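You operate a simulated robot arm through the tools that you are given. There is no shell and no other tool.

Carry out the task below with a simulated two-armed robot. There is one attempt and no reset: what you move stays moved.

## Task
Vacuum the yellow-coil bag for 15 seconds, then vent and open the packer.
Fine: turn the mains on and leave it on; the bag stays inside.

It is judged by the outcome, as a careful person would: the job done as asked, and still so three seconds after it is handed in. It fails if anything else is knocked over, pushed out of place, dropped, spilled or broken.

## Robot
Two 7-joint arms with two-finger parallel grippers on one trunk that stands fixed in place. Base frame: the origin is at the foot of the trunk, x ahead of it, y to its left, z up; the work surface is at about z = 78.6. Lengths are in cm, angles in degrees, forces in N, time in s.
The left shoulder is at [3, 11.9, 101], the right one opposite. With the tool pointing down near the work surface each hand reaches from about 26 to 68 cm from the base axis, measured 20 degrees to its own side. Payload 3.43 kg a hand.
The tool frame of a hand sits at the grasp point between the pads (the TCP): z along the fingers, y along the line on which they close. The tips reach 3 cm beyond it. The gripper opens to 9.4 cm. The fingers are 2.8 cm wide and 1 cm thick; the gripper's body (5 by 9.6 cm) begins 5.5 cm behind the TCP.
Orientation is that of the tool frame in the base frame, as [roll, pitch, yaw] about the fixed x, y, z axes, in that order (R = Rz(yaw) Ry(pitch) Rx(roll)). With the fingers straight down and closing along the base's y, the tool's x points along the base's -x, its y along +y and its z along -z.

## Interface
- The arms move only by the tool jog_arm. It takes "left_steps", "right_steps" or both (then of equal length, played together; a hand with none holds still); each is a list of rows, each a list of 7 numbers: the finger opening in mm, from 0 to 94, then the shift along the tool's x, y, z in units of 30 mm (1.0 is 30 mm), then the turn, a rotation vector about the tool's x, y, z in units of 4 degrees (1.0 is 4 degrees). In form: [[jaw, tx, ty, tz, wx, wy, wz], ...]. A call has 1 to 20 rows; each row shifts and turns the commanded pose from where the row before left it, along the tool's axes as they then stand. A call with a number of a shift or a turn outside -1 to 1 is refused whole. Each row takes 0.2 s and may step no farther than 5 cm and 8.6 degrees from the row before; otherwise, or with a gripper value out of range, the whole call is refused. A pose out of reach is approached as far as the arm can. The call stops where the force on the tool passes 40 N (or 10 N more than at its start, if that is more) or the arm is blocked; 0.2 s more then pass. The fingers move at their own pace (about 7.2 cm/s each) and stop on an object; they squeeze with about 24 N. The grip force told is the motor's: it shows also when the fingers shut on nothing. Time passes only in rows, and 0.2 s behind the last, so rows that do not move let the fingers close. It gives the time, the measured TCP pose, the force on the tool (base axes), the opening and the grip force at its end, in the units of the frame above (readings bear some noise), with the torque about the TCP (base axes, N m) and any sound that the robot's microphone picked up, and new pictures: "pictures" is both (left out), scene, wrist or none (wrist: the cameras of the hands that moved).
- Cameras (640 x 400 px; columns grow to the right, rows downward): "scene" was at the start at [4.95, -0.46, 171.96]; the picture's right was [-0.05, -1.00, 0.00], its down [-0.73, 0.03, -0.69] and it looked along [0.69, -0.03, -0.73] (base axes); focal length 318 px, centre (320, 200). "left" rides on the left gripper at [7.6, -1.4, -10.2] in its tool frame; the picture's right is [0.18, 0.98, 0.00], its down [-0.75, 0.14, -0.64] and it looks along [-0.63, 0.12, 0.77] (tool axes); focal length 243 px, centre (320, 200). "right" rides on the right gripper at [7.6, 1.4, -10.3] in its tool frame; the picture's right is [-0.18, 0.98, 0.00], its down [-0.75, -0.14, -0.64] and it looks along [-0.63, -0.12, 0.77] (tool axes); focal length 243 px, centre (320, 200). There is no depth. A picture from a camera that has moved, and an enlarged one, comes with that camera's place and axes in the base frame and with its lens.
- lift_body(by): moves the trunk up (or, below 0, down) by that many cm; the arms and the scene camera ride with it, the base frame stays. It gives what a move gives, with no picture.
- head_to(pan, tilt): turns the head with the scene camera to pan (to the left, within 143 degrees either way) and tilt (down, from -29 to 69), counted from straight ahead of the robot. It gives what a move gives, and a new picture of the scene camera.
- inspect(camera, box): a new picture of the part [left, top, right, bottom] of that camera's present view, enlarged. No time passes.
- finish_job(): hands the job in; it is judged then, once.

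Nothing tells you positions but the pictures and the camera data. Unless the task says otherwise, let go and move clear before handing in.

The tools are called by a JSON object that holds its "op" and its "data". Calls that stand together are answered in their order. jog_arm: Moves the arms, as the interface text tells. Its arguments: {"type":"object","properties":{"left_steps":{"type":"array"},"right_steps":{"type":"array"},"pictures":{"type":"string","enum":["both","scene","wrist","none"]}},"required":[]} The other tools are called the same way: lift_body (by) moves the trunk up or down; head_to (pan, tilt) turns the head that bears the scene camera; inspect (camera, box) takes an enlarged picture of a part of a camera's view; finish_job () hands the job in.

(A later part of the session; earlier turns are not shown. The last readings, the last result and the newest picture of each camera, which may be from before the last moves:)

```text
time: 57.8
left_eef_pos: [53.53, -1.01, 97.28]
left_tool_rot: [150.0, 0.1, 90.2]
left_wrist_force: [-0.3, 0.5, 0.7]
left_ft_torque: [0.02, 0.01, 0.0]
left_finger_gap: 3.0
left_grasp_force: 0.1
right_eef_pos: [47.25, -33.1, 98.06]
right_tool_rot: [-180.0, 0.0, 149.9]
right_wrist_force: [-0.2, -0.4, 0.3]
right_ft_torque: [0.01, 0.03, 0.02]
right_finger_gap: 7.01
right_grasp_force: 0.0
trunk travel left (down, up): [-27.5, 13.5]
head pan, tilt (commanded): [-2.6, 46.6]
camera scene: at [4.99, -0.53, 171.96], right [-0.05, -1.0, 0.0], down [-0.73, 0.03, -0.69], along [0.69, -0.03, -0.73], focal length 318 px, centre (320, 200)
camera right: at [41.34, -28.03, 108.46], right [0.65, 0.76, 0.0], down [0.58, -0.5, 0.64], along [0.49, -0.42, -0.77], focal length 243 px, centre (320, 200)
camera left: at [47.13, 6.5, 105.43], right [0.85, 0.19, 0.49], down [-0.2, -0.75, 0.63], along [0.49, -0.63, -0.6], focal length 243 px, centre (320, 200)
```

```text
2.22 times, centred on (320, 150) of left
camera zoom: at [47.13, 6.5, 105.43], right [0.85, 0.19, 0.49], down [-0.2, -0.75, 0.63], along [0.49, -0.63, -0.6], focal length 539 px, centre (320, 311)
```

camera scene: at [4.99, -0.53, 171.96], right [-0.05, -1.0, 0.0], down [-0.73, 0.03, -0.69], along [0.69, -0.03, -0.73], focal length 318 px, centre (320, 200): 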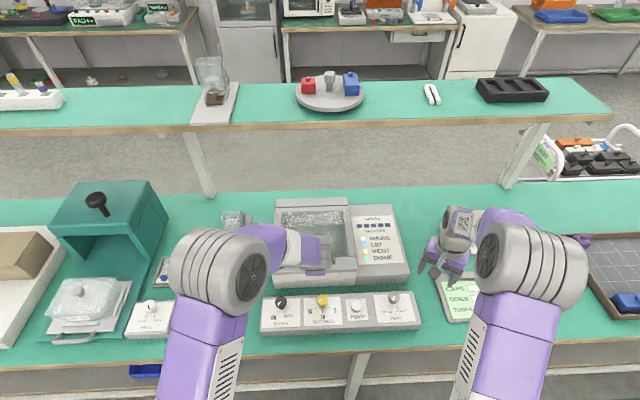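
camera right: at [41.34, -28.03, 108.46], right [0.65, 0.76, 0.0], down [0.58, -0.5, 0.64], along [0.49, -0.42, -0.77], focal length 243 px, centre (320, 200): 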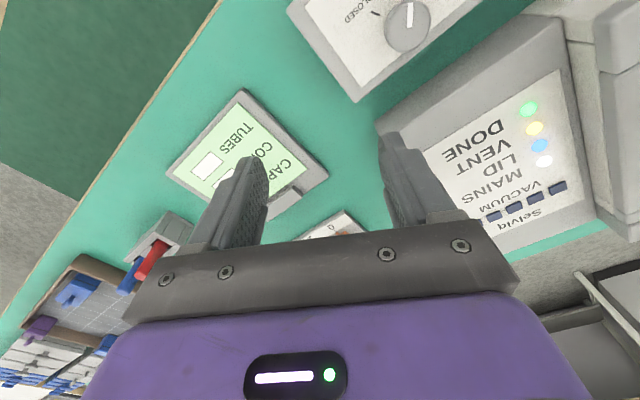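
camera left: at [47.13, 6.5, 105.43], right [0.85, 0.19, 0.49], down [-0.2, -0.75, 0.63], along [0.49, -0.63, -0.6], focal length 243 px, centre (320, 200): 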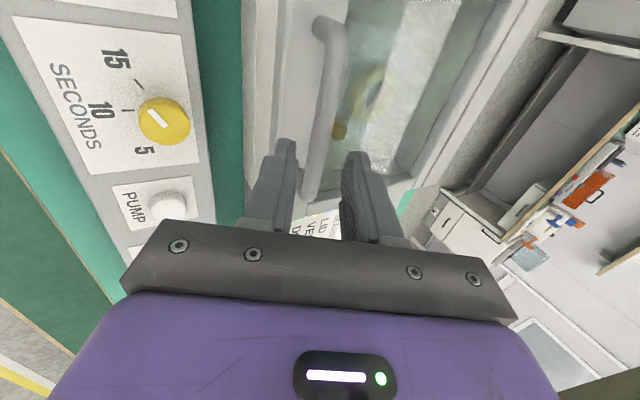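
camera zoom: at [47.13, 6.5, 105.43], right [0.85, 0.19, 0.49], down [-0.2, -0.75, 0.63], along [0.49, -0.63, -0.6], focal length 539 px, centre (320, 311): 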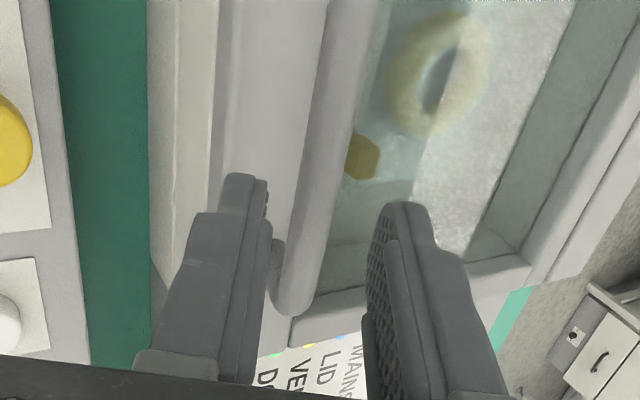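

The vacuum bar is empty, so the chamber is vented. The handle bar lies centred between the left fingers, and I'll advance along the fingers towards it.

{"op": "jog_arm", "data": {"left_steps": [[30, 0, 0, 0.5, 0, 0, 0], [30, 0, 0, 0.5, 0, 0, 0], [30, 0, 0, 0.4, 0, 0, 0], [30, 0, 0, 0.3, 0, 0, 0], [30, 0, 0, 0, 0, 0, 0]], "pictures": "both"}}

{"op": "inspect", "data": {"camera": "left", "box": [230, 60, 410, 220]}}

{"op": "inspect", "data": {"camera": "scene", "box": [265, 210, 365, 290]}}

```text
time: 59.0
left_eef_pos: [55.97, -1.01, 93.09]
left_tool_rot: [150.0, 0.1, 90.1]
left_wrist_force: [-1.2, 0.6, -0.9]
left_ft_torque: [0.02, 0.0, -0.01]
left_finger_gap: 2.99
left_grasp_force: 0.1
right_eef_pos: [47.25, -33.05, 98.19]
right_tool_rot: [179.9, 0.0, 149.9]
right_wrist_force: [0.0, 0.0, 1.2]
right_ft_torque: [0.04, 0.01, 0.0]
right_finger_gap: 6.98
right_grasp_force: 0.1
trunk travel left (down, up): [-27.5, 13.5]
head pan, tilt (commanded): [-2.6, 46.6]
camera scene: at [4.94, -0.46, 171.97], right [-0.05, -1.0, 0.0], down [-0.73, 0.03, -0.69], along [0.69, -0.03, -0.73], focal length 318 px, centre (320, 200)
camera left: at [49.66, 6.55, 101.1], right [0.85, 0.19, 0.49], down [-0.2, -0.75, 0.63], along [0.49, -0.63, -0.6], focal length 243 px, centre (320, 200)
```

scene: 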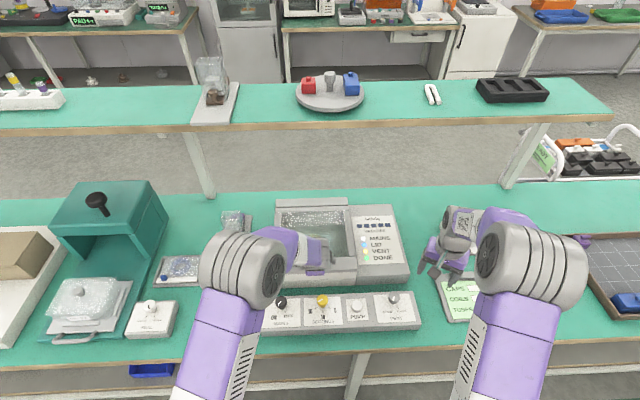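
left: 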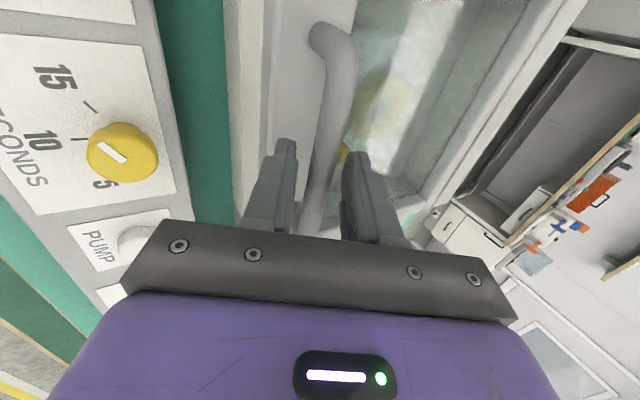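

```text
2.50 times, centred on (320, 140) of left
camera zoom: at [49.66, 6.55, 101.1], right [0.85, 0.19, 0.49], down [-0.2, -0.75, 0.63], along [0.49, -0.63, -0.6], focal length 606 px, centre (320, 350)
```

zoom: 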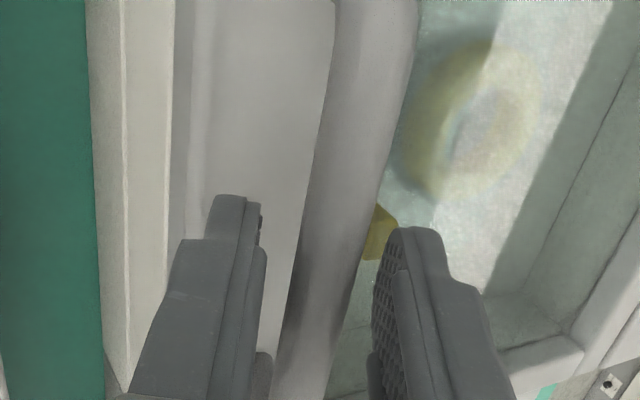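

```text
5.00 times, centred on (315, 250) of scene
camera zoom: at [4.94, -0.46, 171.97], right [-0.05, -1.0, 0.0], down [-0.73, 0.03, -0.69], along [0.69, -0.03, -0.73], focal length 1591 px, centre (345, -50)
```

zoom: 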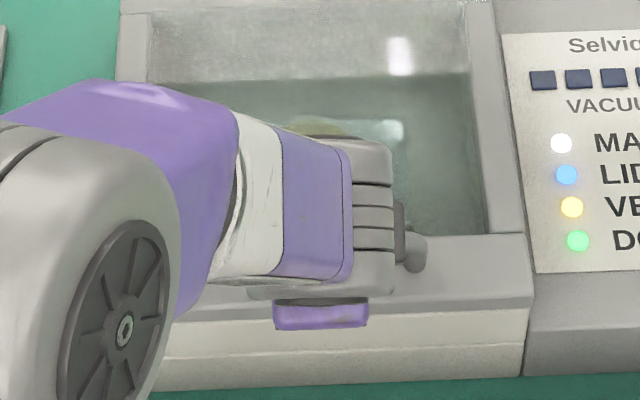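

The bar is centred near the fingertips. I'll advance 0.9 cm more and close.

{"op": "jog_arm", "data": {"left_steps": [[30, 0, 0, 0.15, 0, 0, 0], [30, 0, 0, 0.15, 0, 0, 0], [5, 0, 0, 0, 0, 0, 0], [5, 0, 0, 0, 0, 0, 0], [5, 0, 0, 0, 0, 0, 0]], "pictures": "wrist"}}

{"op": "inspect", "data": {"camera": "left", "box": [230, 60, 410, 220]}}

```text
time: 60.2
left_eef_pos: [56.55, -1.04, 92.17]
left_tool_rot: [150.0, 0.0, 90.0]
left_wrist_force: [-1.8, -0.5, 0.3]
left_ft_torque: [0.19, 0.06, -0.19]
left_finger_gap: 1.83
left_grasp_force: 45.4
right_eef_pos: [47.13, -33.04, 98.17]
right_tool_rot: [-180.0, 0.1, 149.9]
right_wrist_force: [-0.6, 0.4, 0.0]
right_ft_torque: [0.0, 0.0, -0.03]
right_finger_gap: 6.99
right_grasp_force: 0.1
trunk travel left (down, up): [-27.5, 13.5]
head pan, tilt (commanded): [-2.6, 46.6]
camera left: at [50.09, 6.5, 100.32], right [0.85, 0.19, 0.49], down [-0.2, -0.75, 0.63], along [0.49, -0.63, -0.6], focal length 243 px, centre (320, 200)
```

left: 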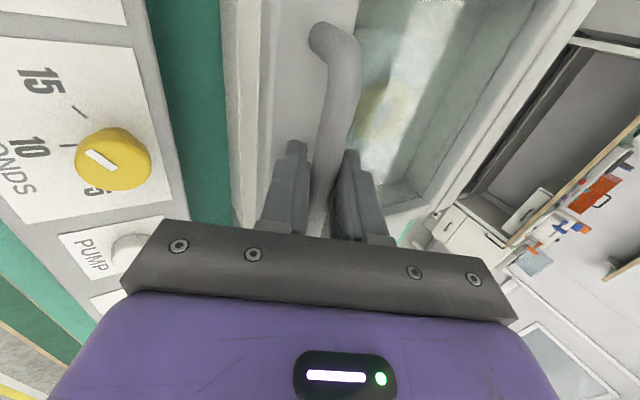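

```text
2.50 times, centred on (320, 140) of left
camera zoom: at [50.09, 6.5, 100.32], right [0.85, 0.19, 0.49], down [-0.2, -0.75, 0.63], along [0.49, -0.63, -0.6], focal length 606 px, centre (320, 350)
```

zoom: 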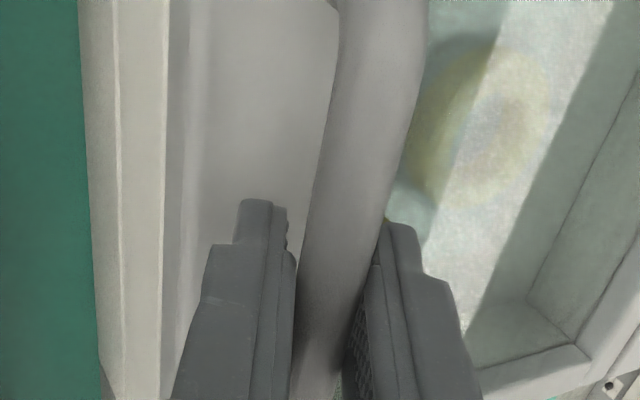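

The bar is held (1.83 cm thick) with almost no side force. I'll raise it about 10° of lid travel along the hinge arc and check the forces.

{"op": "jog_arm", "data": {"left_steps": [[5, 0, 0.14, -0.22, 0, 0, 0], [5, 0, 0.16, -0.22, 0, 0, 0], [5, 0, 0.18, -0.2, 0, 0, 0], [5, 0, 0.2, -0.18, 0, 0, 0], [5, 0, 0.21, -0.17, 0, 0, 0]], "pictures": "both"}}

{"op": "inspect", "data": {"camera": "scene", "box": [250, 180, 430, 300]}}

```text
time: 61.4
left_eef_pos: [57.41, -1.08, 96.1]
left_tool_rot: [150.1, 0.2, 90.0]
left_wrist_force: [12.0, -1.3, -6.3]
left_ft_torque: [-0.32, 0.07, -0.49]
left_finger_gap: 1.87
left_grasp_force: 44.7
right_eef_pos: [47.27, -33.12, 98.1]
right_tool_rot: [180.0, -0.2, 149.9]
right_wrist_force: [0.0, -0.3, -0.3]
right_ft_torque: [0.0, -0.04, 0.01]
right_finger_gap: 7.0
right_grasp_force: 0.1
trunk travel left (down, up): [-27.5, 13.5]
head pan, tilt (commanded): [-2.6, 46.6]
camera scene: at [5.23, -0.48, 171.95], right [-0.05, -1.0, 0.0], down [-0.73, 0.03, -0.69], along [0.68, -0.03, -0.73], focal length 318 px, centre (320, 200)
camera left: at [51.1, 6.5, 104.19], right [0.85, 0.18, 0.49], down [-0.2, -0.75, 0.63], along [0.49, -0.63, -0.61], focal length 243 px, centre (320, 200)
```

scene: 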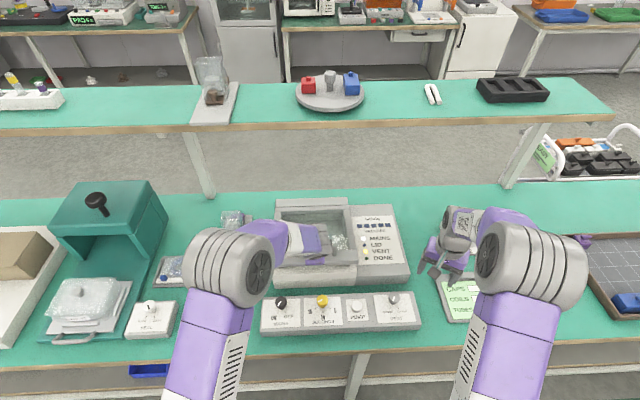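
left: 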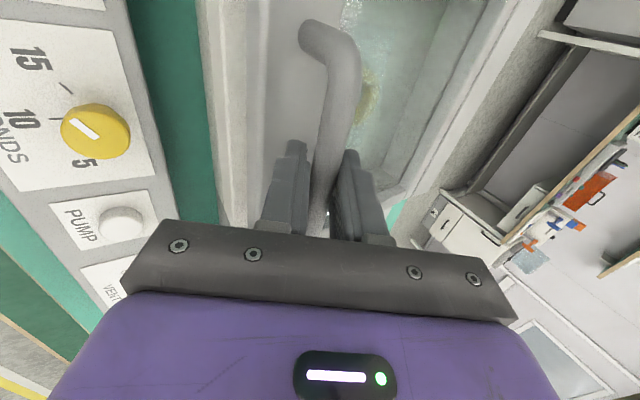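

```text
3.33 times, centred on (340, 240) of scene
camera zoom: at [5.23, -0.48, 171.95], right [-0.05, -1.0, 0.0], down [-0.73, 0.03, -0.69], along [0.68, -0.03, -0.73], focal length 1061 px, centre (253, 67)
```

zoom: 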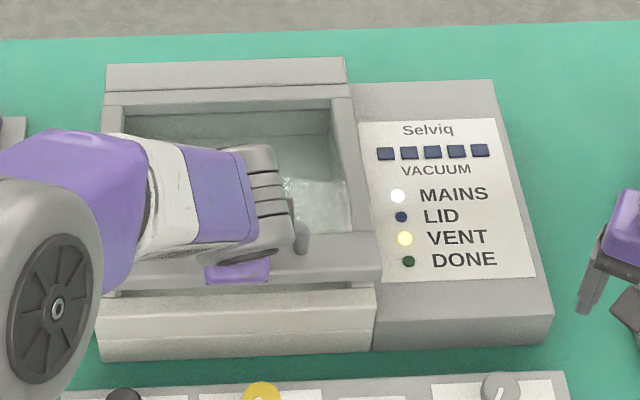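

The lid is rising, and the LID and DONE lamps went out, which is normal on opening. The hinge pulls the hand forward by about 12 N, so I'll lean the arc further forward as I continue to about 25°.

{"op": "jog_arm", "data": {"left_steps": [[5, 0, 0.269, -0.197, 0, 0, 0], [5, 0, 0.269, -0.197, 0, 0, 0], [5, 0, 0.288, -0.175, 0, 0, 0], [5, 0, 0.288, -0.175, 0, 0, 0], [5, 0, 0.302, -0.149, 0, 0, 0], [5, 0, 0.302, -0.149, 0, 0, 0]], "pictures": "both"}}

{"op": "inspect", "data": {"camera": "scene", "box": [250, 160, 430, 300]}}

```text
time: 62.8
left_eef_pos: [60.09, -1.03, 101.7]
left_tool_rot: [149.8, 0.0, 90.1]
left_wrist_force: [-9.2, 0.3, 4.3]
left_ft_torque: [0.23, 0.14, -0.48]
left_finger_gap: 1.81
left_grasp_force: 45.3
right_eef_pos: [47.05, -33.04, 98.18]
right_tool_rot: [180.0, 0.1, 150.0]
right_wrist_force: [0.7, 0.6, -0.3]
right_ft_torque: [-0.01, -0.02, -0.01]
right_finger_gap: 7.01
right_grasp_force: 0.0
trunk travel left (down, up): [-27.5, 13.5]
head pan, tilt (commanded): [-2.6, 46.6]
camera scene: at [4.73, -0.46, 171.98], right [-0.05, -1.0, 0.0], down [-0.73, 0.03, -0.69], along [0.69, -0.03, -0.73], focal length 318 px, centre (320, 200)
camera left: at [53.69, 6.5, 109.64], right [0.85, 0.19, 0.49], down [-0.2, -0.75, 0.63], along [0.49, -0.63, -0.6], focal length 243 px, centre (320, 200)
```

scene: 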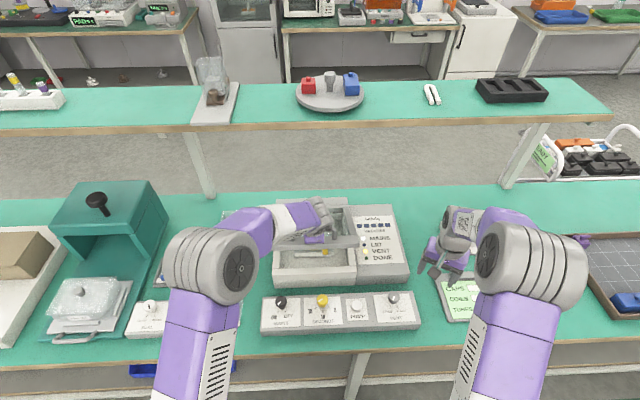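
left: 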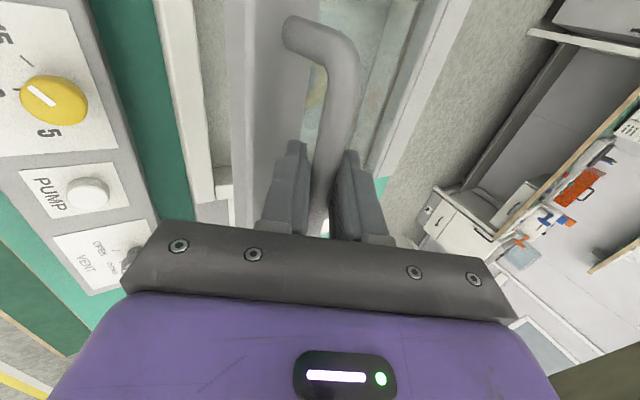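

```text
2.86 times, centred on (340, 230) of scene
camera zoom: at [4.73, -0.46, 171.98], right [-0.05, -1.0, 0.0], down [-0.73, 0.03, -0.69], along [0.69, -0.03, -0.73], focal length 909 px, centre (263, 114)
```

zoom: 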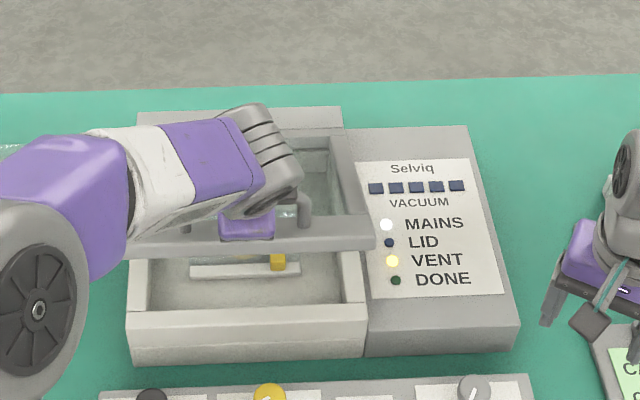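

Forces are small again, and a fit of the path puts the hinge at about (79, 88.1) with a radius of 21.8. The tangential load is only 1–2 N. I'll continue the arc to about 47°.

{"op": "jog_arm", "data": {"left_steps": [[5, 0, 0.351, -0.267, 0, 0, 0], [5, 0, 0.295, -0.118, 0, 0, 0], [5, 0, 0.299, -0.105, 0, 0, 0], [5, 0, 0.303, -0.091, 0, 0, 0], [5, 0, 0.306, -0.077, 0, 0, 0], [5, 0, 0.312, -0.066, 0, 0, 0], [5, 0, 0.314, -0.05, 0, 0, 0], [5, 0, 0.314, -0.038, 0, 0, 0]], "pictures": "both"}}

{"op": "inspect", "data": {"camera": "scene", "box": [250, 130, 430, 290]}}

```text
time: 64.6
left_eef_pos: [65.34, -1.08, 107.57]
left_tool_rot: [149.7, 0.0, 90.1]
left_wrist_force: [-7.3, 0.0, 8.9]
left_ft_torque: [0.45, 0.04, -0.42]
left_finger_gap: 1.68
left_grasp_force: 44.7
right_eef_pos: [46.96, -33.04, 98.2]
right_tool_rot: [179.9, 0.0, 149.9]
right_wrist_force: [0.3, -0.7, -0.3]
right_ft_torque: [0.03, 0.03, -0.01]
right_finger_gap: 6.99
right_grasp_force: 0.0
trunk travel left (down, up): [-27.5, 13.5]
head pan, tilt (commanded): [-2.6, 46.6]
camera scene: at [4.68, -0.47, 171.98], right [-0.05, -1.0, 0.0], down [-0.73, 0.03, -0.69], along [0.69, -0.03, -0.73], focal length 318 px, centre (320, 200)
camera left: at [58.92, 6.5, 115.59], right [0.85, 0.19, 0.49], down [-0.2, -0.75, 0.63], along [0.49, -0.63, -0.6], focal length 243 px, centre (320, 200)
```

scene: 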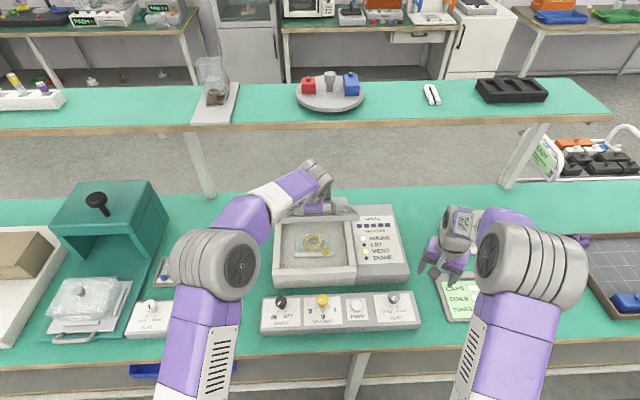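
left: 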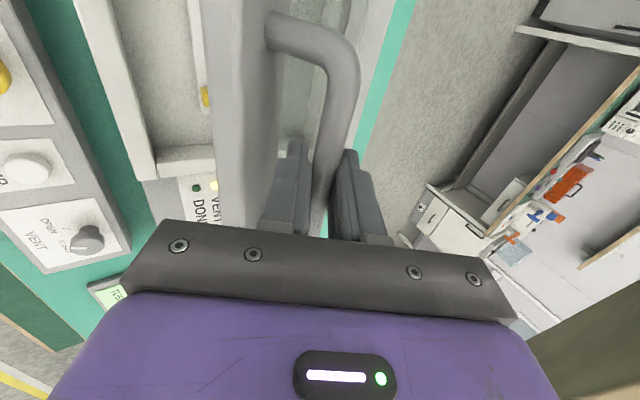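

```text
2.50 times, centred on (340, 210) of scene
camera zoom: at [4.68, -0.47, 171.98], right [-0.05, -1.0, 0.0], down [-0.73, 0.03, -0.69], along [0.69, -0.03, -0.73], focal length 796 px, centre (270, 175)
```

zoom: 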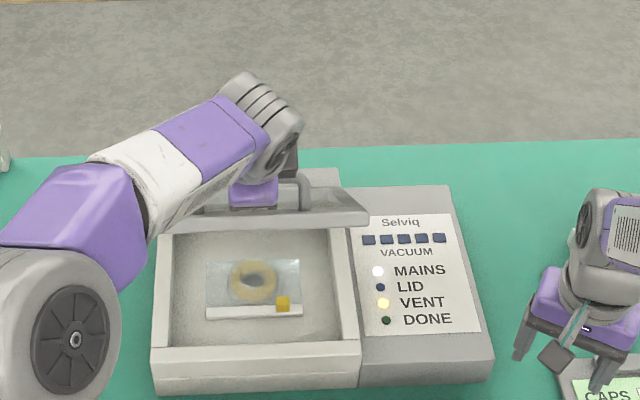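

The lid is at about 45°, the bag lies undisturbed, and the grip is holding. I'll carry on to about 60° while pitching the hand 10° further forward for reach.

{"op": "jog_arm", "data": {"left_steps": [[5, 0, 0.296, -0.106, -0.417, 0, 0], [5, 0, 0.311, -0.016, -0.417, 0, 0], [5, 0, 0.306, 0.014, -0.417, 0, 0], [5, 0, 0.305, 0.035, -0.417, 0, 0], [5, 0, 0.308, 0.055, -0.417, 0, 0], [5, 0, 0.299, 0.079, -0.417, 0, 0]], "pictures": "both"}}

{"op": "inspect", "data": {"camera": "scene", "box": [250, 130, 430, 290]}}

{"op": "inspect", "data": {"camera": "left", "box": [200, 60, 440, 240]}}

```text
time: 66.0
left_eef_pos: [69.86, -1.14, 110.69]
left_tool_rot: [139.6, 0.1, 89.9]
left_wrist_force: [-11.1, -0.3, 19.4]
left_ft_torque: [0.36, 0.08, -1.06]
left_finger_gap: 1.37
left_grasp_force: 45.6
right_eef_pos: [46.93, -33.09, 98.29]
right_tool_rot: [179.9, 0.1, 150.0]
right_wrist_force: [-0.5, 0.0, -1.0]
right_ft_torque: [0.01, 0.03, 0.01]
right_finger_gap: 6.99
right_grasp_force: 0.0
trunk travel left (down, up): [-27.5, 13.5]
head pan, tilt (commanded): [-2.6, 46.6]
camera scene: at [4.45, -0.46, 171.99], right [-0.05, -1.0, 0.0], down [-0.72, 0.03, -0.69], along [0.69, -0.03, -0.72], focal length 318 px, centre (320, 200)
camera left: at [62.1, 6.51, 117.4], right [0.75, 0.19, 0.64], down [-0.31, -0.75, 0.58], along [0.59, -0.63, -0.51], focal length 243 px, centre (320, 200)
```

scene: 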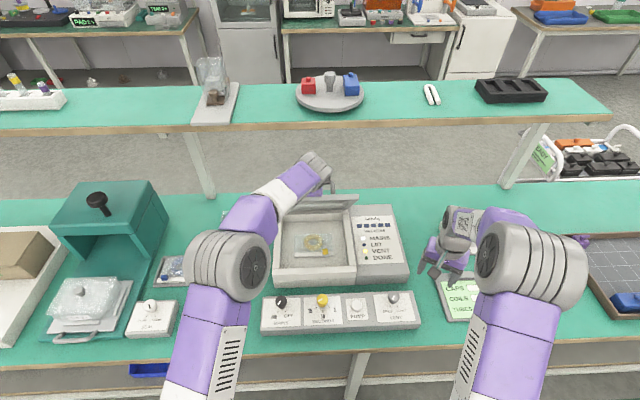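
left: 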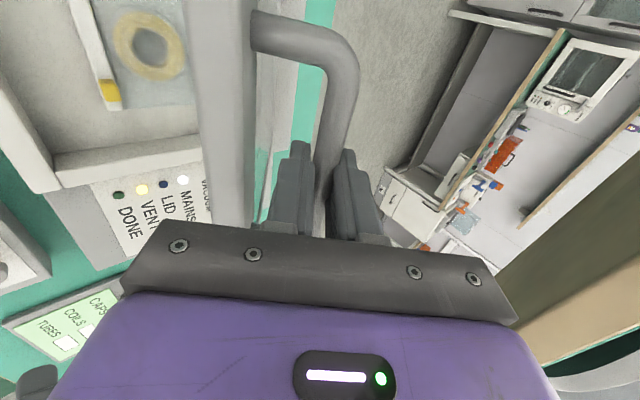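

```text
2.50 times, centred on (340, 210) of scene
camera zoom: at [4.45, -0.46, 171.99], right [-0.05, -1.0, 0.0], down [-0.72, 0.03, -0.69], along [0.69, -0.03, -0.72], focal length 796 px, centre (270, 175)
```

zoom: 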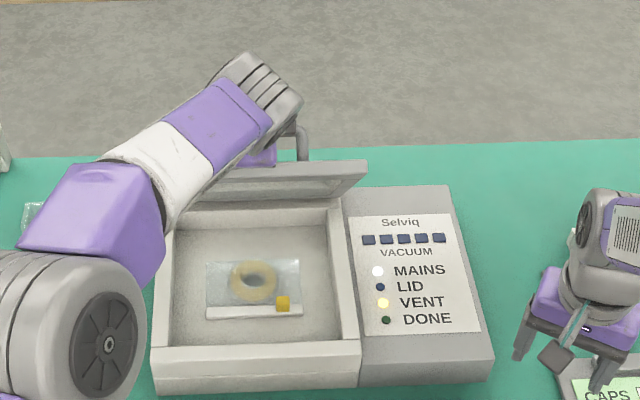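

```text
2.22 times, centred on (320, 150) of left
camera zoom: at [62.1, 6.51, 117.4], right [0.75, 0.19, 0.64], down [-0.31, -0.75, 0.58], along [0.59, -0.63, -0.51], focal length 539 px, centre (320, 311)
```

zoom: 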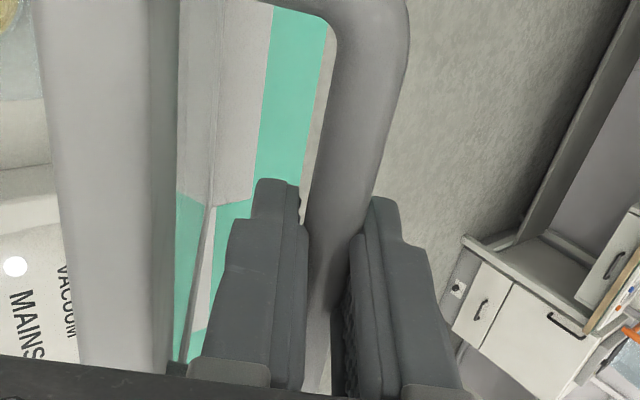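

The lid is at roughly 53°, and the fit now puts the hinge near (82.6, 86.5). The hand is pressed 22 N towards the hinge, so I'll ease that. Then I'll open the fingers slightly with the bar still caged, to see whether the lid holds by itself.

{"op": "jog_arm", "data": {"left_steps": [[5, 0, 0, -0.1, 0, 0, 0], [5, 0, 0, -0.08, 0, 0, 0], [5, 0, 0, 0, 0, 0, 0]], "pictures": "none"}}

{"op": "jog_arm", "data": {"left_steps": [[24, 0, 0, 0, 0, 0, 0], [24, 0, 0, 0, 0, 0, 0], [24, 0, 0, 0, 0, 0, 0]], "pictures": "both"}}

{"op": "inspect", "data": {"camera": "left", "box": [200, 60, 440, 240]}}

```text
time: 66.8
left_eef_pos: [69.66, -1.19, 110.72]
left_tool_rot: [140.1, -0.1, 90.1]
left_wrist_force: [-2.8, -2.7, 5.7]
left_ft_torque: [0.54, -0.03, -1.22]
left_finger_gap: 1.36
left_grasp_force: 45.3
right_eef_pos: [47.18, -33.02, 98.09]
right_tool_rot: [179.9, 0.1, 149.9]
right_wrist_force: [0.1, 0.5, 0.6]
right_ft_torque: [-0.02, -0.01, -0.01]
right_finger_gap: 7.0
right_grasp_force: 0.0
trunk travel left (down, up): [-27.5, 13.5]
head pan, tilt (commanded): [-2.6, 46.6]
```

```text
time: 67.6
left_eef_pos: [69.7, -1.1, 110.55]
left_tool_rot: [140.1, 0.0, 90.1]
left_wrist_force: [0.3, 0.8, -0.2]
left_ft_torque: [0.0, -0.03, -0.02]
left_finger_gap: 2.4
left_grasp_force: 0.1
right_eef_pos: [47.11, -33.07, 98.28]
right_tool_rot: [180.0, -0.1, 149.9]
right_wrist_force: [-0.3, -0.7, -0.1]
right_ft_torque: [0.01, 0.0, 0.0]
right_finger_gap: 7.0
right_grasp_force: 0.1
trunk travel left (down, up): [-27.5, 13.5]
head pan, tilt (commanded): [-2.6, 46.6]
camera scene: at [4.94, -0.47, 171.96], right [-0.05, -1.0, 0.0], down [-0.73, 0.03, -0.69], along [0.69, -0.03, -0.73], focal length 318 px, centre (320, 200)
camera left: at [62.08, 6.53, 117.46], right [0.75, 0.19, 0.63], down [-0.3, -0.75, 0.58], along [0.58, -0.63, -0.51], focal length 243 px, centre (320, 200)
```

scene: 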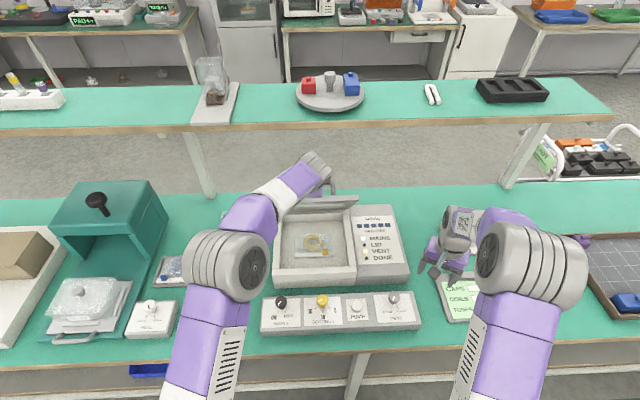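
left: 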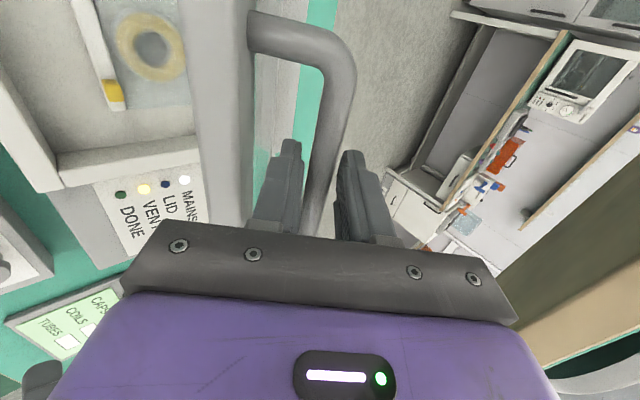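

```text
2.22 times, centred on (320, 150) of left
camera zoom: at [62.08, 6.53, 117.46], right [0.75, 0.19, 0.63], down [-0.3, -0.75, 0.58], along [0.58, -0.63, -0.51], focal length 539 px, centre (320, 311)
```

zoom: 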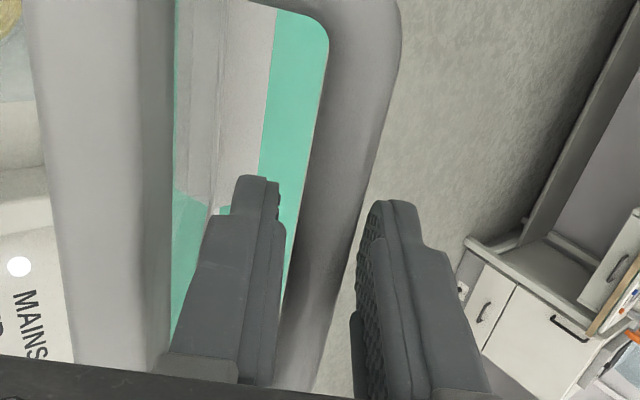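

The forces are zero and the bar hangs free between the fingers, so the hinge holds the lid by itself. I'll back the fingers straight off the handle and check that the lid stays up.

{"op": "jog_arm", "data": {"left_steps": [[24, 0, 0, -0.4, 0, 0, 0], [24, 0, 0, -0.6, 0, 0, 0], [24, 0, 0, -0.7, 0, 0, 0], [24, 0, 0, -0.7, 0, 0, 0], [24, 0, 0, -0.5, 0, 0, 0]], "pictures": "both"}}

{"op": "inspect", "data": {"camera": "scene", "box": [250, 130, 430, 290]}}

```text
time: 68.8
left_eef_pos: [64.11, -1.15, 117.34]
left_tool_rot: [140.1, 0.0, 90.1]
left_wrist_force: [0.4, 0.0, 0.3]
left_ft_torque: [0.03, -0.02, 0.02]
left_finger_gap: 2.38
left_grasp_force: 0.1
right_eef_pos: [47.17, -33.02, 98.17]
right_tool_rot: [179.9, -0.1, 149.9]
right_wrist_force: [0.4, 0.6, 0.6]
right_ft_torque: [0.02, 0.0, -0.01]
right_finger_gap: 6.99
right_grasp_force: 0.2
trunk travel left (down, up): [-27.5, 13.5]
head pan, tilt (commanded): [-2.6, 46.6]
camera scene: at [4.91, -0.45, 171.97], right [-0.05, -1.0, 0.0], down [-0.73, 0.03, -0.69], along [0.69, -0.03, -0.73], focal length 318 px, centre (320, 200)
camera left: at [56.36, 6.52, 124.18], right [0.75, 0.19, 0.63], down [-0.3, -0.75, 0.58], along [0.58, -0.63, -0.51], focal length 243 px, centre (320, 200)
```

scene: 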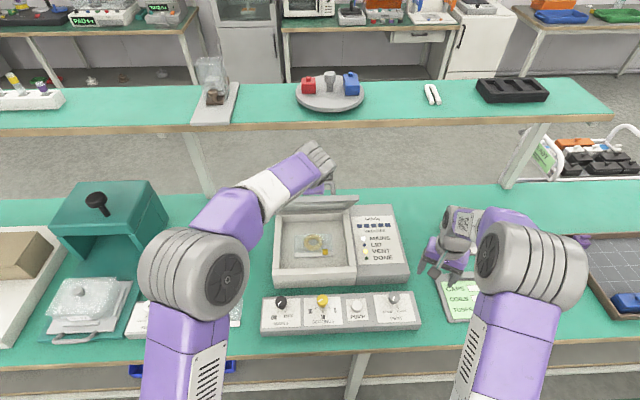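
left: 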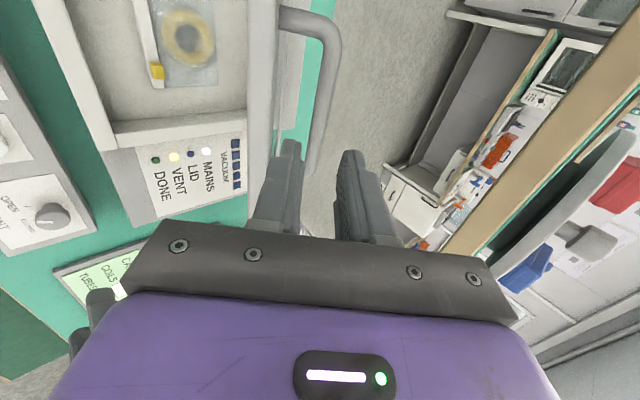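

```text
2.50 times, centred on (340, 210) of scene
camera zoom: at [4.91, -0.45, 171.97], right [-0.05, -1.0, 0.0], down [-0.73, 0.03, -0.69], along [0.69, -0.03, -0.73], focal length 796 px, centre (270, 175)
```

zoom: 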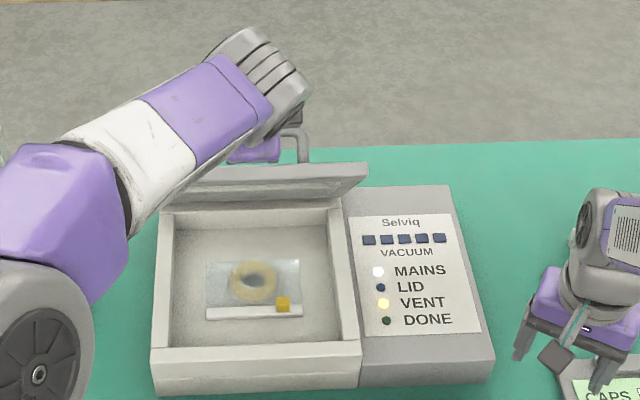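

The lid stays up unaided at about 53°. For a clearly open lid I'll push it further from the inside with closed fingers. First I'll pitch the hand to 75° forward, close the fingers and draw back a little.

{"op": "jog_arm", "data": {"left_steps": [[10, 0, 0, -0.3, -0.972, 0, 0], [0, 0, 0, -0.3, -0.972, 0, 0], [0, 0, 0, 0, -0.972, 0, 0], [0, 0, 0, 0, -0.972, 0, 0], [0, 0, 0, 0, -0.972, 0, 0], [0, 0, 0, 0, -0.972, 0, 0], [0, 0, 0, 0, -0.972, 0, 0], [0, 0, 0, 0, -0.972, 0, 0], [0, 0, 0, 0, -0.972, 0, 0], [0, 0, -0.173, -0.644, 0, 0, 0], [0, 0, -0.173, -0.644, 0, 0, 0]], "pictures": "both"}}

{"op": "inspect", "data": {"camera": "scene", "box": [200, 110, 440, 300]}}

```text
time: 71.2
left_eef_pos: [58.86, -1.12, 118.92]
left_tool_rot: [107.9, -0.4, 90.7]
left_wrist_force: [0.7, -0.4, -0.7]
left_ft_torque: [-0.03, -0.01, -0.01]
left_finger_gap: 0.0
left_grasp_force: 23.5
left hand out of reach, approached as far as the arm can: row 7
right_eef_pos: [47.15, -32.96, 98.11]
right_tool_rot: [180.0, 0.0, 150.0]
right_wrist_force: [-0.8, 0.4, -0.8]
right_ft_torque: [0.01, 0.05, -0.01]
right_finger_gap: 7.01
right_grasp_force: 0.1
trunk travel left (down, up): [-27.5, 13.5]
head pan, tilt (commanded): [-2.6, 46.6]
camera scene: at [4.93, -0.46, 171.97], right [-0.05, -1.0, 0.0], down [-0.73, 0.03, -0.69], along [0.69, -0.03, -0.73], focal length 318 px, centre (320, 200)
camera left: at [48.7, 6.35, 120.6], right [0.3, 0.18, 0.94], down [-0.56, -0.76, 0.33], along [0.77, -0.62, -0.13], focal length 243 px, centre (320, 200)
```

scene: 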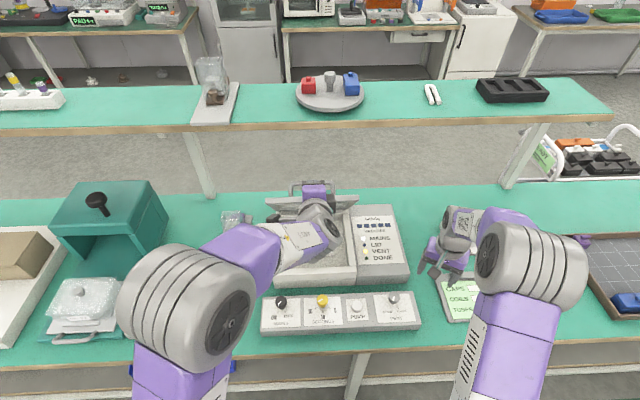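
left: 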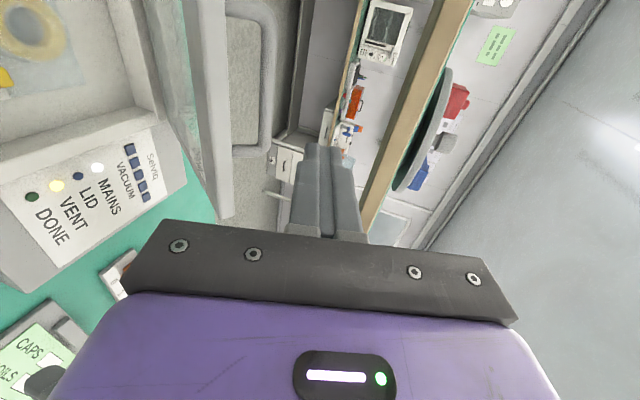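

```text
2.11 times, centred on (320, 205) of scene
camera zoom: at [4.93, -0.46, 171.97], right [-0.05, -1.0, 0.0], down [-0.73, 0.03, -0.69], along [0.69, -0.03, -0.73], focal length 670 px, centre (320, 190)
```

zoom: 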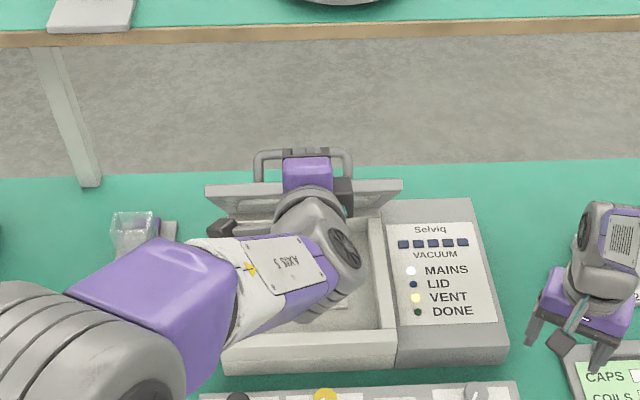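

The wrist stops at about 72° of pitch, which is enough. Next I'll lower the hand in front of the lid's underside, watching the arm.

{"op": "jog_arm", "data": {"left_steps": [[0, 0, -0.773, 0.207, 0, 0, 0], [0, 0, -0.773, 0.207, 0, 0, 0], [0, 0, -0.773, 0.207, 0, 0, 0]], "pictures": "both"}}

{"op": "inspect", "data": {"camera": "scene", "box": [200, 110, 440, 300]}}

```text
time: 72.0
left_eef_pos: [58.66, -1.1, 111.66]
left_tool_rot: [107.9, -0.3, 90.8]
left_wrist_force: [-0.1, -0.5, -0.2]
left_ft_torque: [-0.02, 0.0, 0.02]
left_finger_gap: 0.0
left_grasp_force: 23.9
right_eef_pos: [47.27, -33.03, 98.18]
right_tool_rot: [179.9, 0.0, 150.0]
right_wrist_force: [-0.5, 0.5, -0.4]
right_ft_torque: [-0.01, -0.01, -0.01]
right_finger_gap: 7.0
right_grasp_force: 0.0
trunk travel left (down, up): [-27.5, 13.5]
head pan, tilt (commanded): [-2.6, 46.6]
camera scene: at [5.02, -0.45, 171.96], right [-0.04, -1.0, 0.0], down [-0.73, 0.03, -0.69], along [0.69, -0.03, -0.73], focal length 318 px, centre (320, 200)
camera left: at [48.31, 6.38, 113.31], right [0.3, 0.18, 0.94], down [-0.56, -0.76, 0.33], along [0.77, -0.62, -0.13], focal length 243 px, centre (320, 200)
```

scene: 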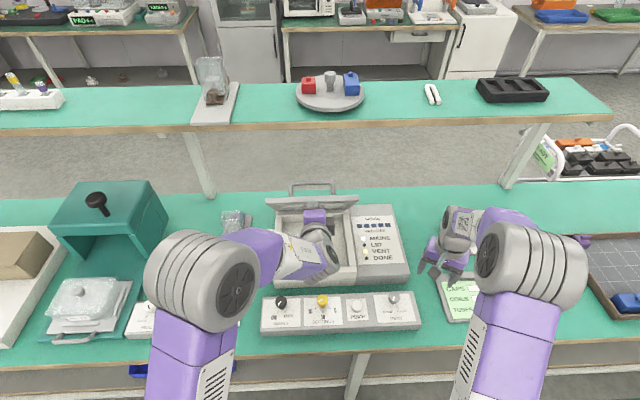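
left: 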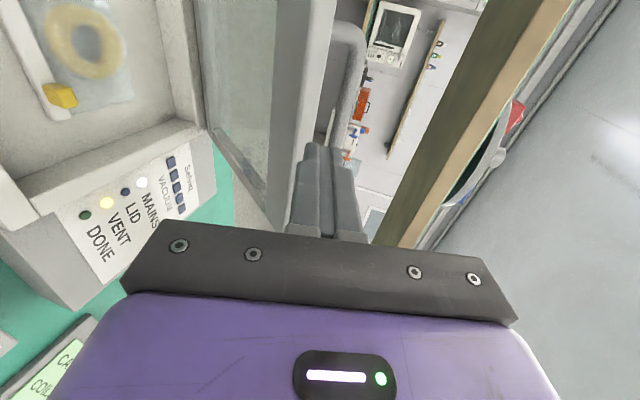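

```text
2.11 times, centred on (320, 205) of scene
camera zoom: at [5.02, -0.45, 171.96], right [-0.04, -1.0, 0.0], down [-0.73, 0.03, -0.69], along [0.69, -0.03, -0.73], focal length 670 px, centre (320, 190)
```

zoom: 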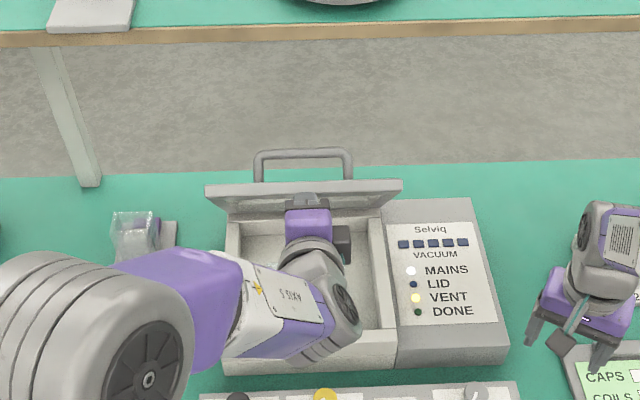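

The lid's underside faces the fingertips. I'll go down 5 cm more and then move forward towards contact.

{"op": "jog_arm", "data": {"left_steps": [[0, 0, -0.773, 0.207, 0, 0, 0], [0, 0, -0.773, 0.207, 0, 0, 0], [0, 0, 0.086, 0.322, 0, 0, 0], [0, 0, 0.086, 0.322, 0, 0, 0], [0, 0, 0.086, 0.322, 0, 0, 0], [0, 0, 0.086, 0.322, 0, 0, 0], [0, 0, 0.043, 0.161, 0, 0, 0]], "pictures": "both"}}

{"op": "inspect", "data": {"camera": "left", "box": [180, 60, 420, 240]}}

```text
time: 73.6
left_eef_pos: [62.86, -1.01, 106.61]
left_tool_rot: [108.0, -0.3, 90.7]
left_wrist_force: [-1.7, -0.5, 0.8]
left_ft_torque: [0.01, 0.01, 0.02]
left_finger_gap: 0.0
left_grasp_force: 23.9
right_eef_pos: [47.18, -33.08, 98.11]
right_tool_rot: [-179.9, 0.0, 149.9]
right_wrist_force: [0.8, 0.2, -0.2]
right_ft_torque: [0.01, 0.0, 0.02]
right_finger_gap: 7.0
right_grasp_force: 0.1
trunk travel left (down, up): [-27.5, 13.5]
head pan, tilt (commanded): [-2.6, 46.6]
camera scene: at [4.92, -0.46, 171.97], right [-0.05, -1.0, 0.0], down [-0.73, 0.03, -0.69], along [0.69, -0.03, -0.73], focal length 318 px, centre (320, 200)
camera left: at [52.58, 6.41, 108.41], right [0.3, 0.18, 0.94], down [-0.56, -0.76, 0.33], along [0.77, -0.62, -0.13], focal length 243 px, centre (320, 200)
```

scene: 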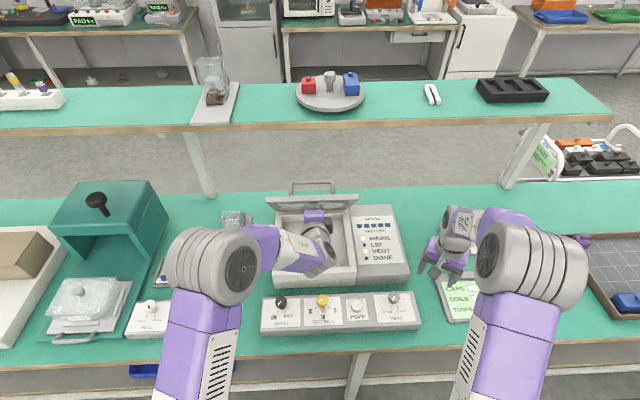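
left: 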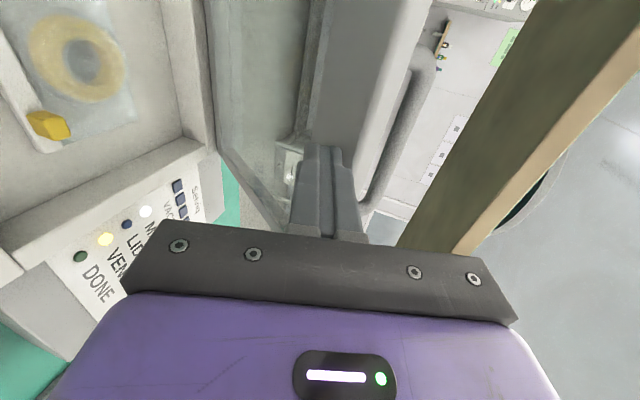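

```text
2.22 times, centred on (300, 150) of left
camera zoom: at [52.58, 6.41, 108.41], right [0.3, 0.18, 0.94], down [-0.56, -0.76, 0.33], along [0.77, -0.62, -0.13], focal length 539 px, centre (364, 311)
```

zoom: 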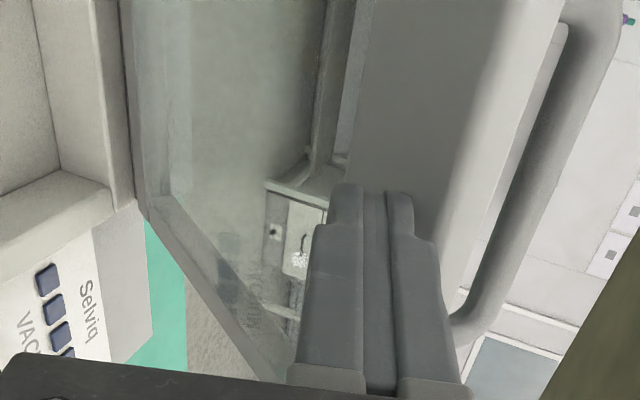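

The fingertips face the lid's frame strip. I'll move forward and slightly up to make contact and push gently along the arc.

{"op": "jog_arm", "data": {"left_steps": [[0, 0, 0.28, 0.27, 0, 0, 0], [0, 0, 0.28, 0.27, 0, 0, 0], [0, 0, 0.24, 0.25, 0, 0, 0], [0, 0, 0.24, 0.25, 0, 0, 0], [0, 0, 0.24, 0.25, 0, 0, 0]], "pictures": "both"}}

{"op": "inspect", "data": {"camera": "scene", "box": [200, 110, 440, 300]}}

```text
time: 74.8
left_eef_pos: [67.81, -0.84, 109.15]
left_tool_rot: [108.0, -0.3, 90.8]
left_wrist_force: [-0.6, -0.1, -0.5]
left_ft_torque: [-0.02, 0.01, -0.03]
left_finger_gap: 0.0
left_grasp_force: 23.7
right_eef_pos: [47.14, -33.04, 98.14]
right_tool_rot: [179.9, 0.0, 149.9]
right_wrist_force: [1.3, -0.5, 0.1]
right_ft_torque: [0.03, 0.0, 0.0]
right_finger_gap: 6.98
right_grasp_force: 0.0
trunk travel left (down, up): [-27.5, 13.5]
head pan, tilt (commanded): [-2.6, 46.6]
camera scene: at [4.95, -0.47, 171.96], right [-0.05, -1.0, 0.0], down [-0.73, 0.03, -0.69], along [0.69, -0.03, -0.73], focal length 318 px, centre (320, 200)
camera left: at [57.51, 6.53, 110.82], right [0.3, 0.18, 0.94], down [-0.56, -0.76, 0.33], along [0.77, -0.62, -0.13], focal length 243 px, centre (320, 200)
```

scene: 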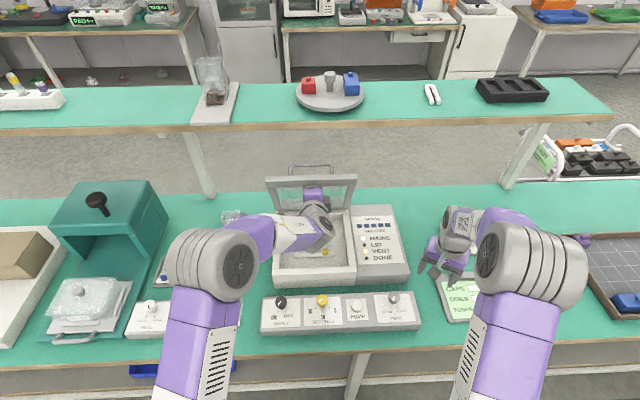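
left: 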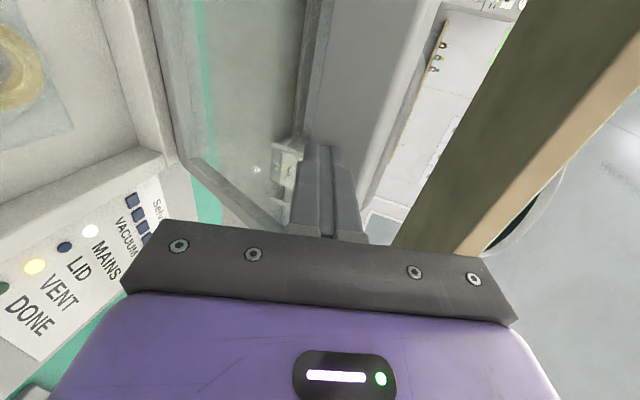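

```text
2.11 times, centred on (320, 205) of scene
camera zoom: at [4.95, -0.47, 171.96], right [-0.05, -1.0, 0.0], down [-0.73, 0.03, -0.69], along [0.69, -0.03, -0.73], focal length 670 px, centre (320, 190)
```

zoom: 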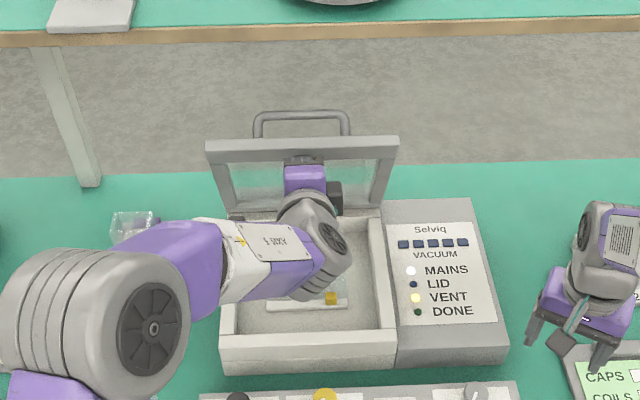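

The lid turned on easily to about 63°, with no resistance. I'll push it slowly a little further.

{"op": "jog_arm", "data": {"left_steps": [[0, 0, 0.165, 0.191, 0, 0, 0], [0, 0, 0.165, 0.191, 0, 0, 0], [0, 0, 0.165, 0.191, 0, 0, 0], [0, 0, 0.165, 0.191, 0, 0, 0], [0, 0, 0.165, 0.191, 0, 0, 0], [0, 0, 0.123, 0.226, 0, 0, 0], [0, 0, 0.123, 0.226, 0, 0, 0]], "pictures": "both"}}

{"op": "inspect", "data": {"camera": "scene", "box": [200, 110, 440, 300]}}

```text
time: 76.4
left_eef_pos: [72.78, -0.83, 110.84]
left_tool_rot: [108.0, -0.4, 90.6]
left_wrist_force: [-1.2, -0.1, 0.4]
left_ft_torque: [-0.01, 0.02, 0.01]
left_finger_gap: 0.0
left_grasp_force: 23.5
right_eef_pos: [47.2, -33.0, 98.11]
right_tool_rot: [-179.9, -0.1, 149.9]
right_wrist_force: [-0.2, 0.6, 0.0]
right_ft_torque: [0.02, -0.01, -0.01]
right_finger_gap: 7.01
right_grasp_force: 0.1
trunk travel left (down, up): [-27.5, 13.5]
head pan, tilt (commanded): [-2.6, 46.6]
camera scene: at [4.95, -0.47, 171.96], right [-0.05, -1.0, 0.0], down [-0.73, 0.03, -0.69], along [0.69, -0.03, -0.73], focal length 318 px, centre (320, 200)
camera left: at [62.47, 6.52, 112.59], right [0.3, 0.18, 0.94], down [-0.56, -0.76, 0.33], along [0.77, -0.62, -0.13], focal length 243 px, centre (320, 200)
```

scene: 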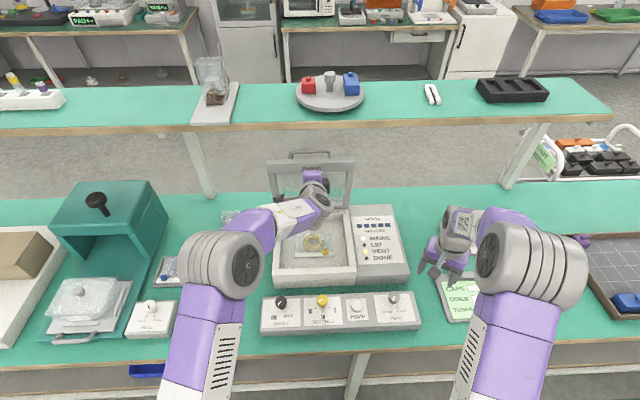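
left: 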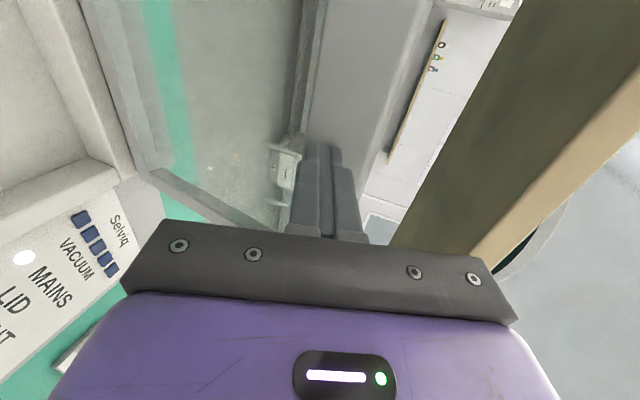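

```text
2.11 times, centred on (320, 205) of scene
camera zoom: at [4.95, -0.47, 171.96], right [-0.05, -1.0, 0.0], down [-0.73, 0.03, -0.69], along [0.69, -0.03, -0.73], focal length 670 px, centre (320, 190)
```

zoom: 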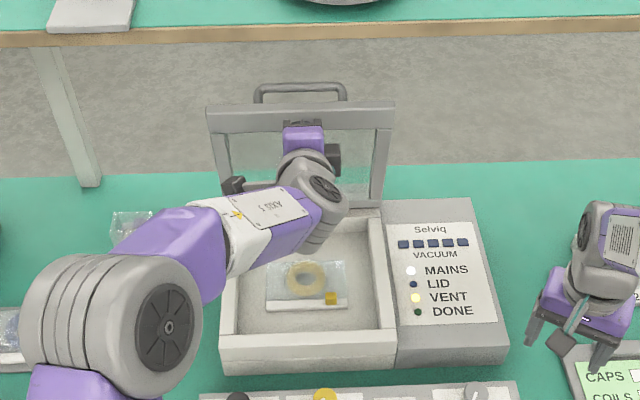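

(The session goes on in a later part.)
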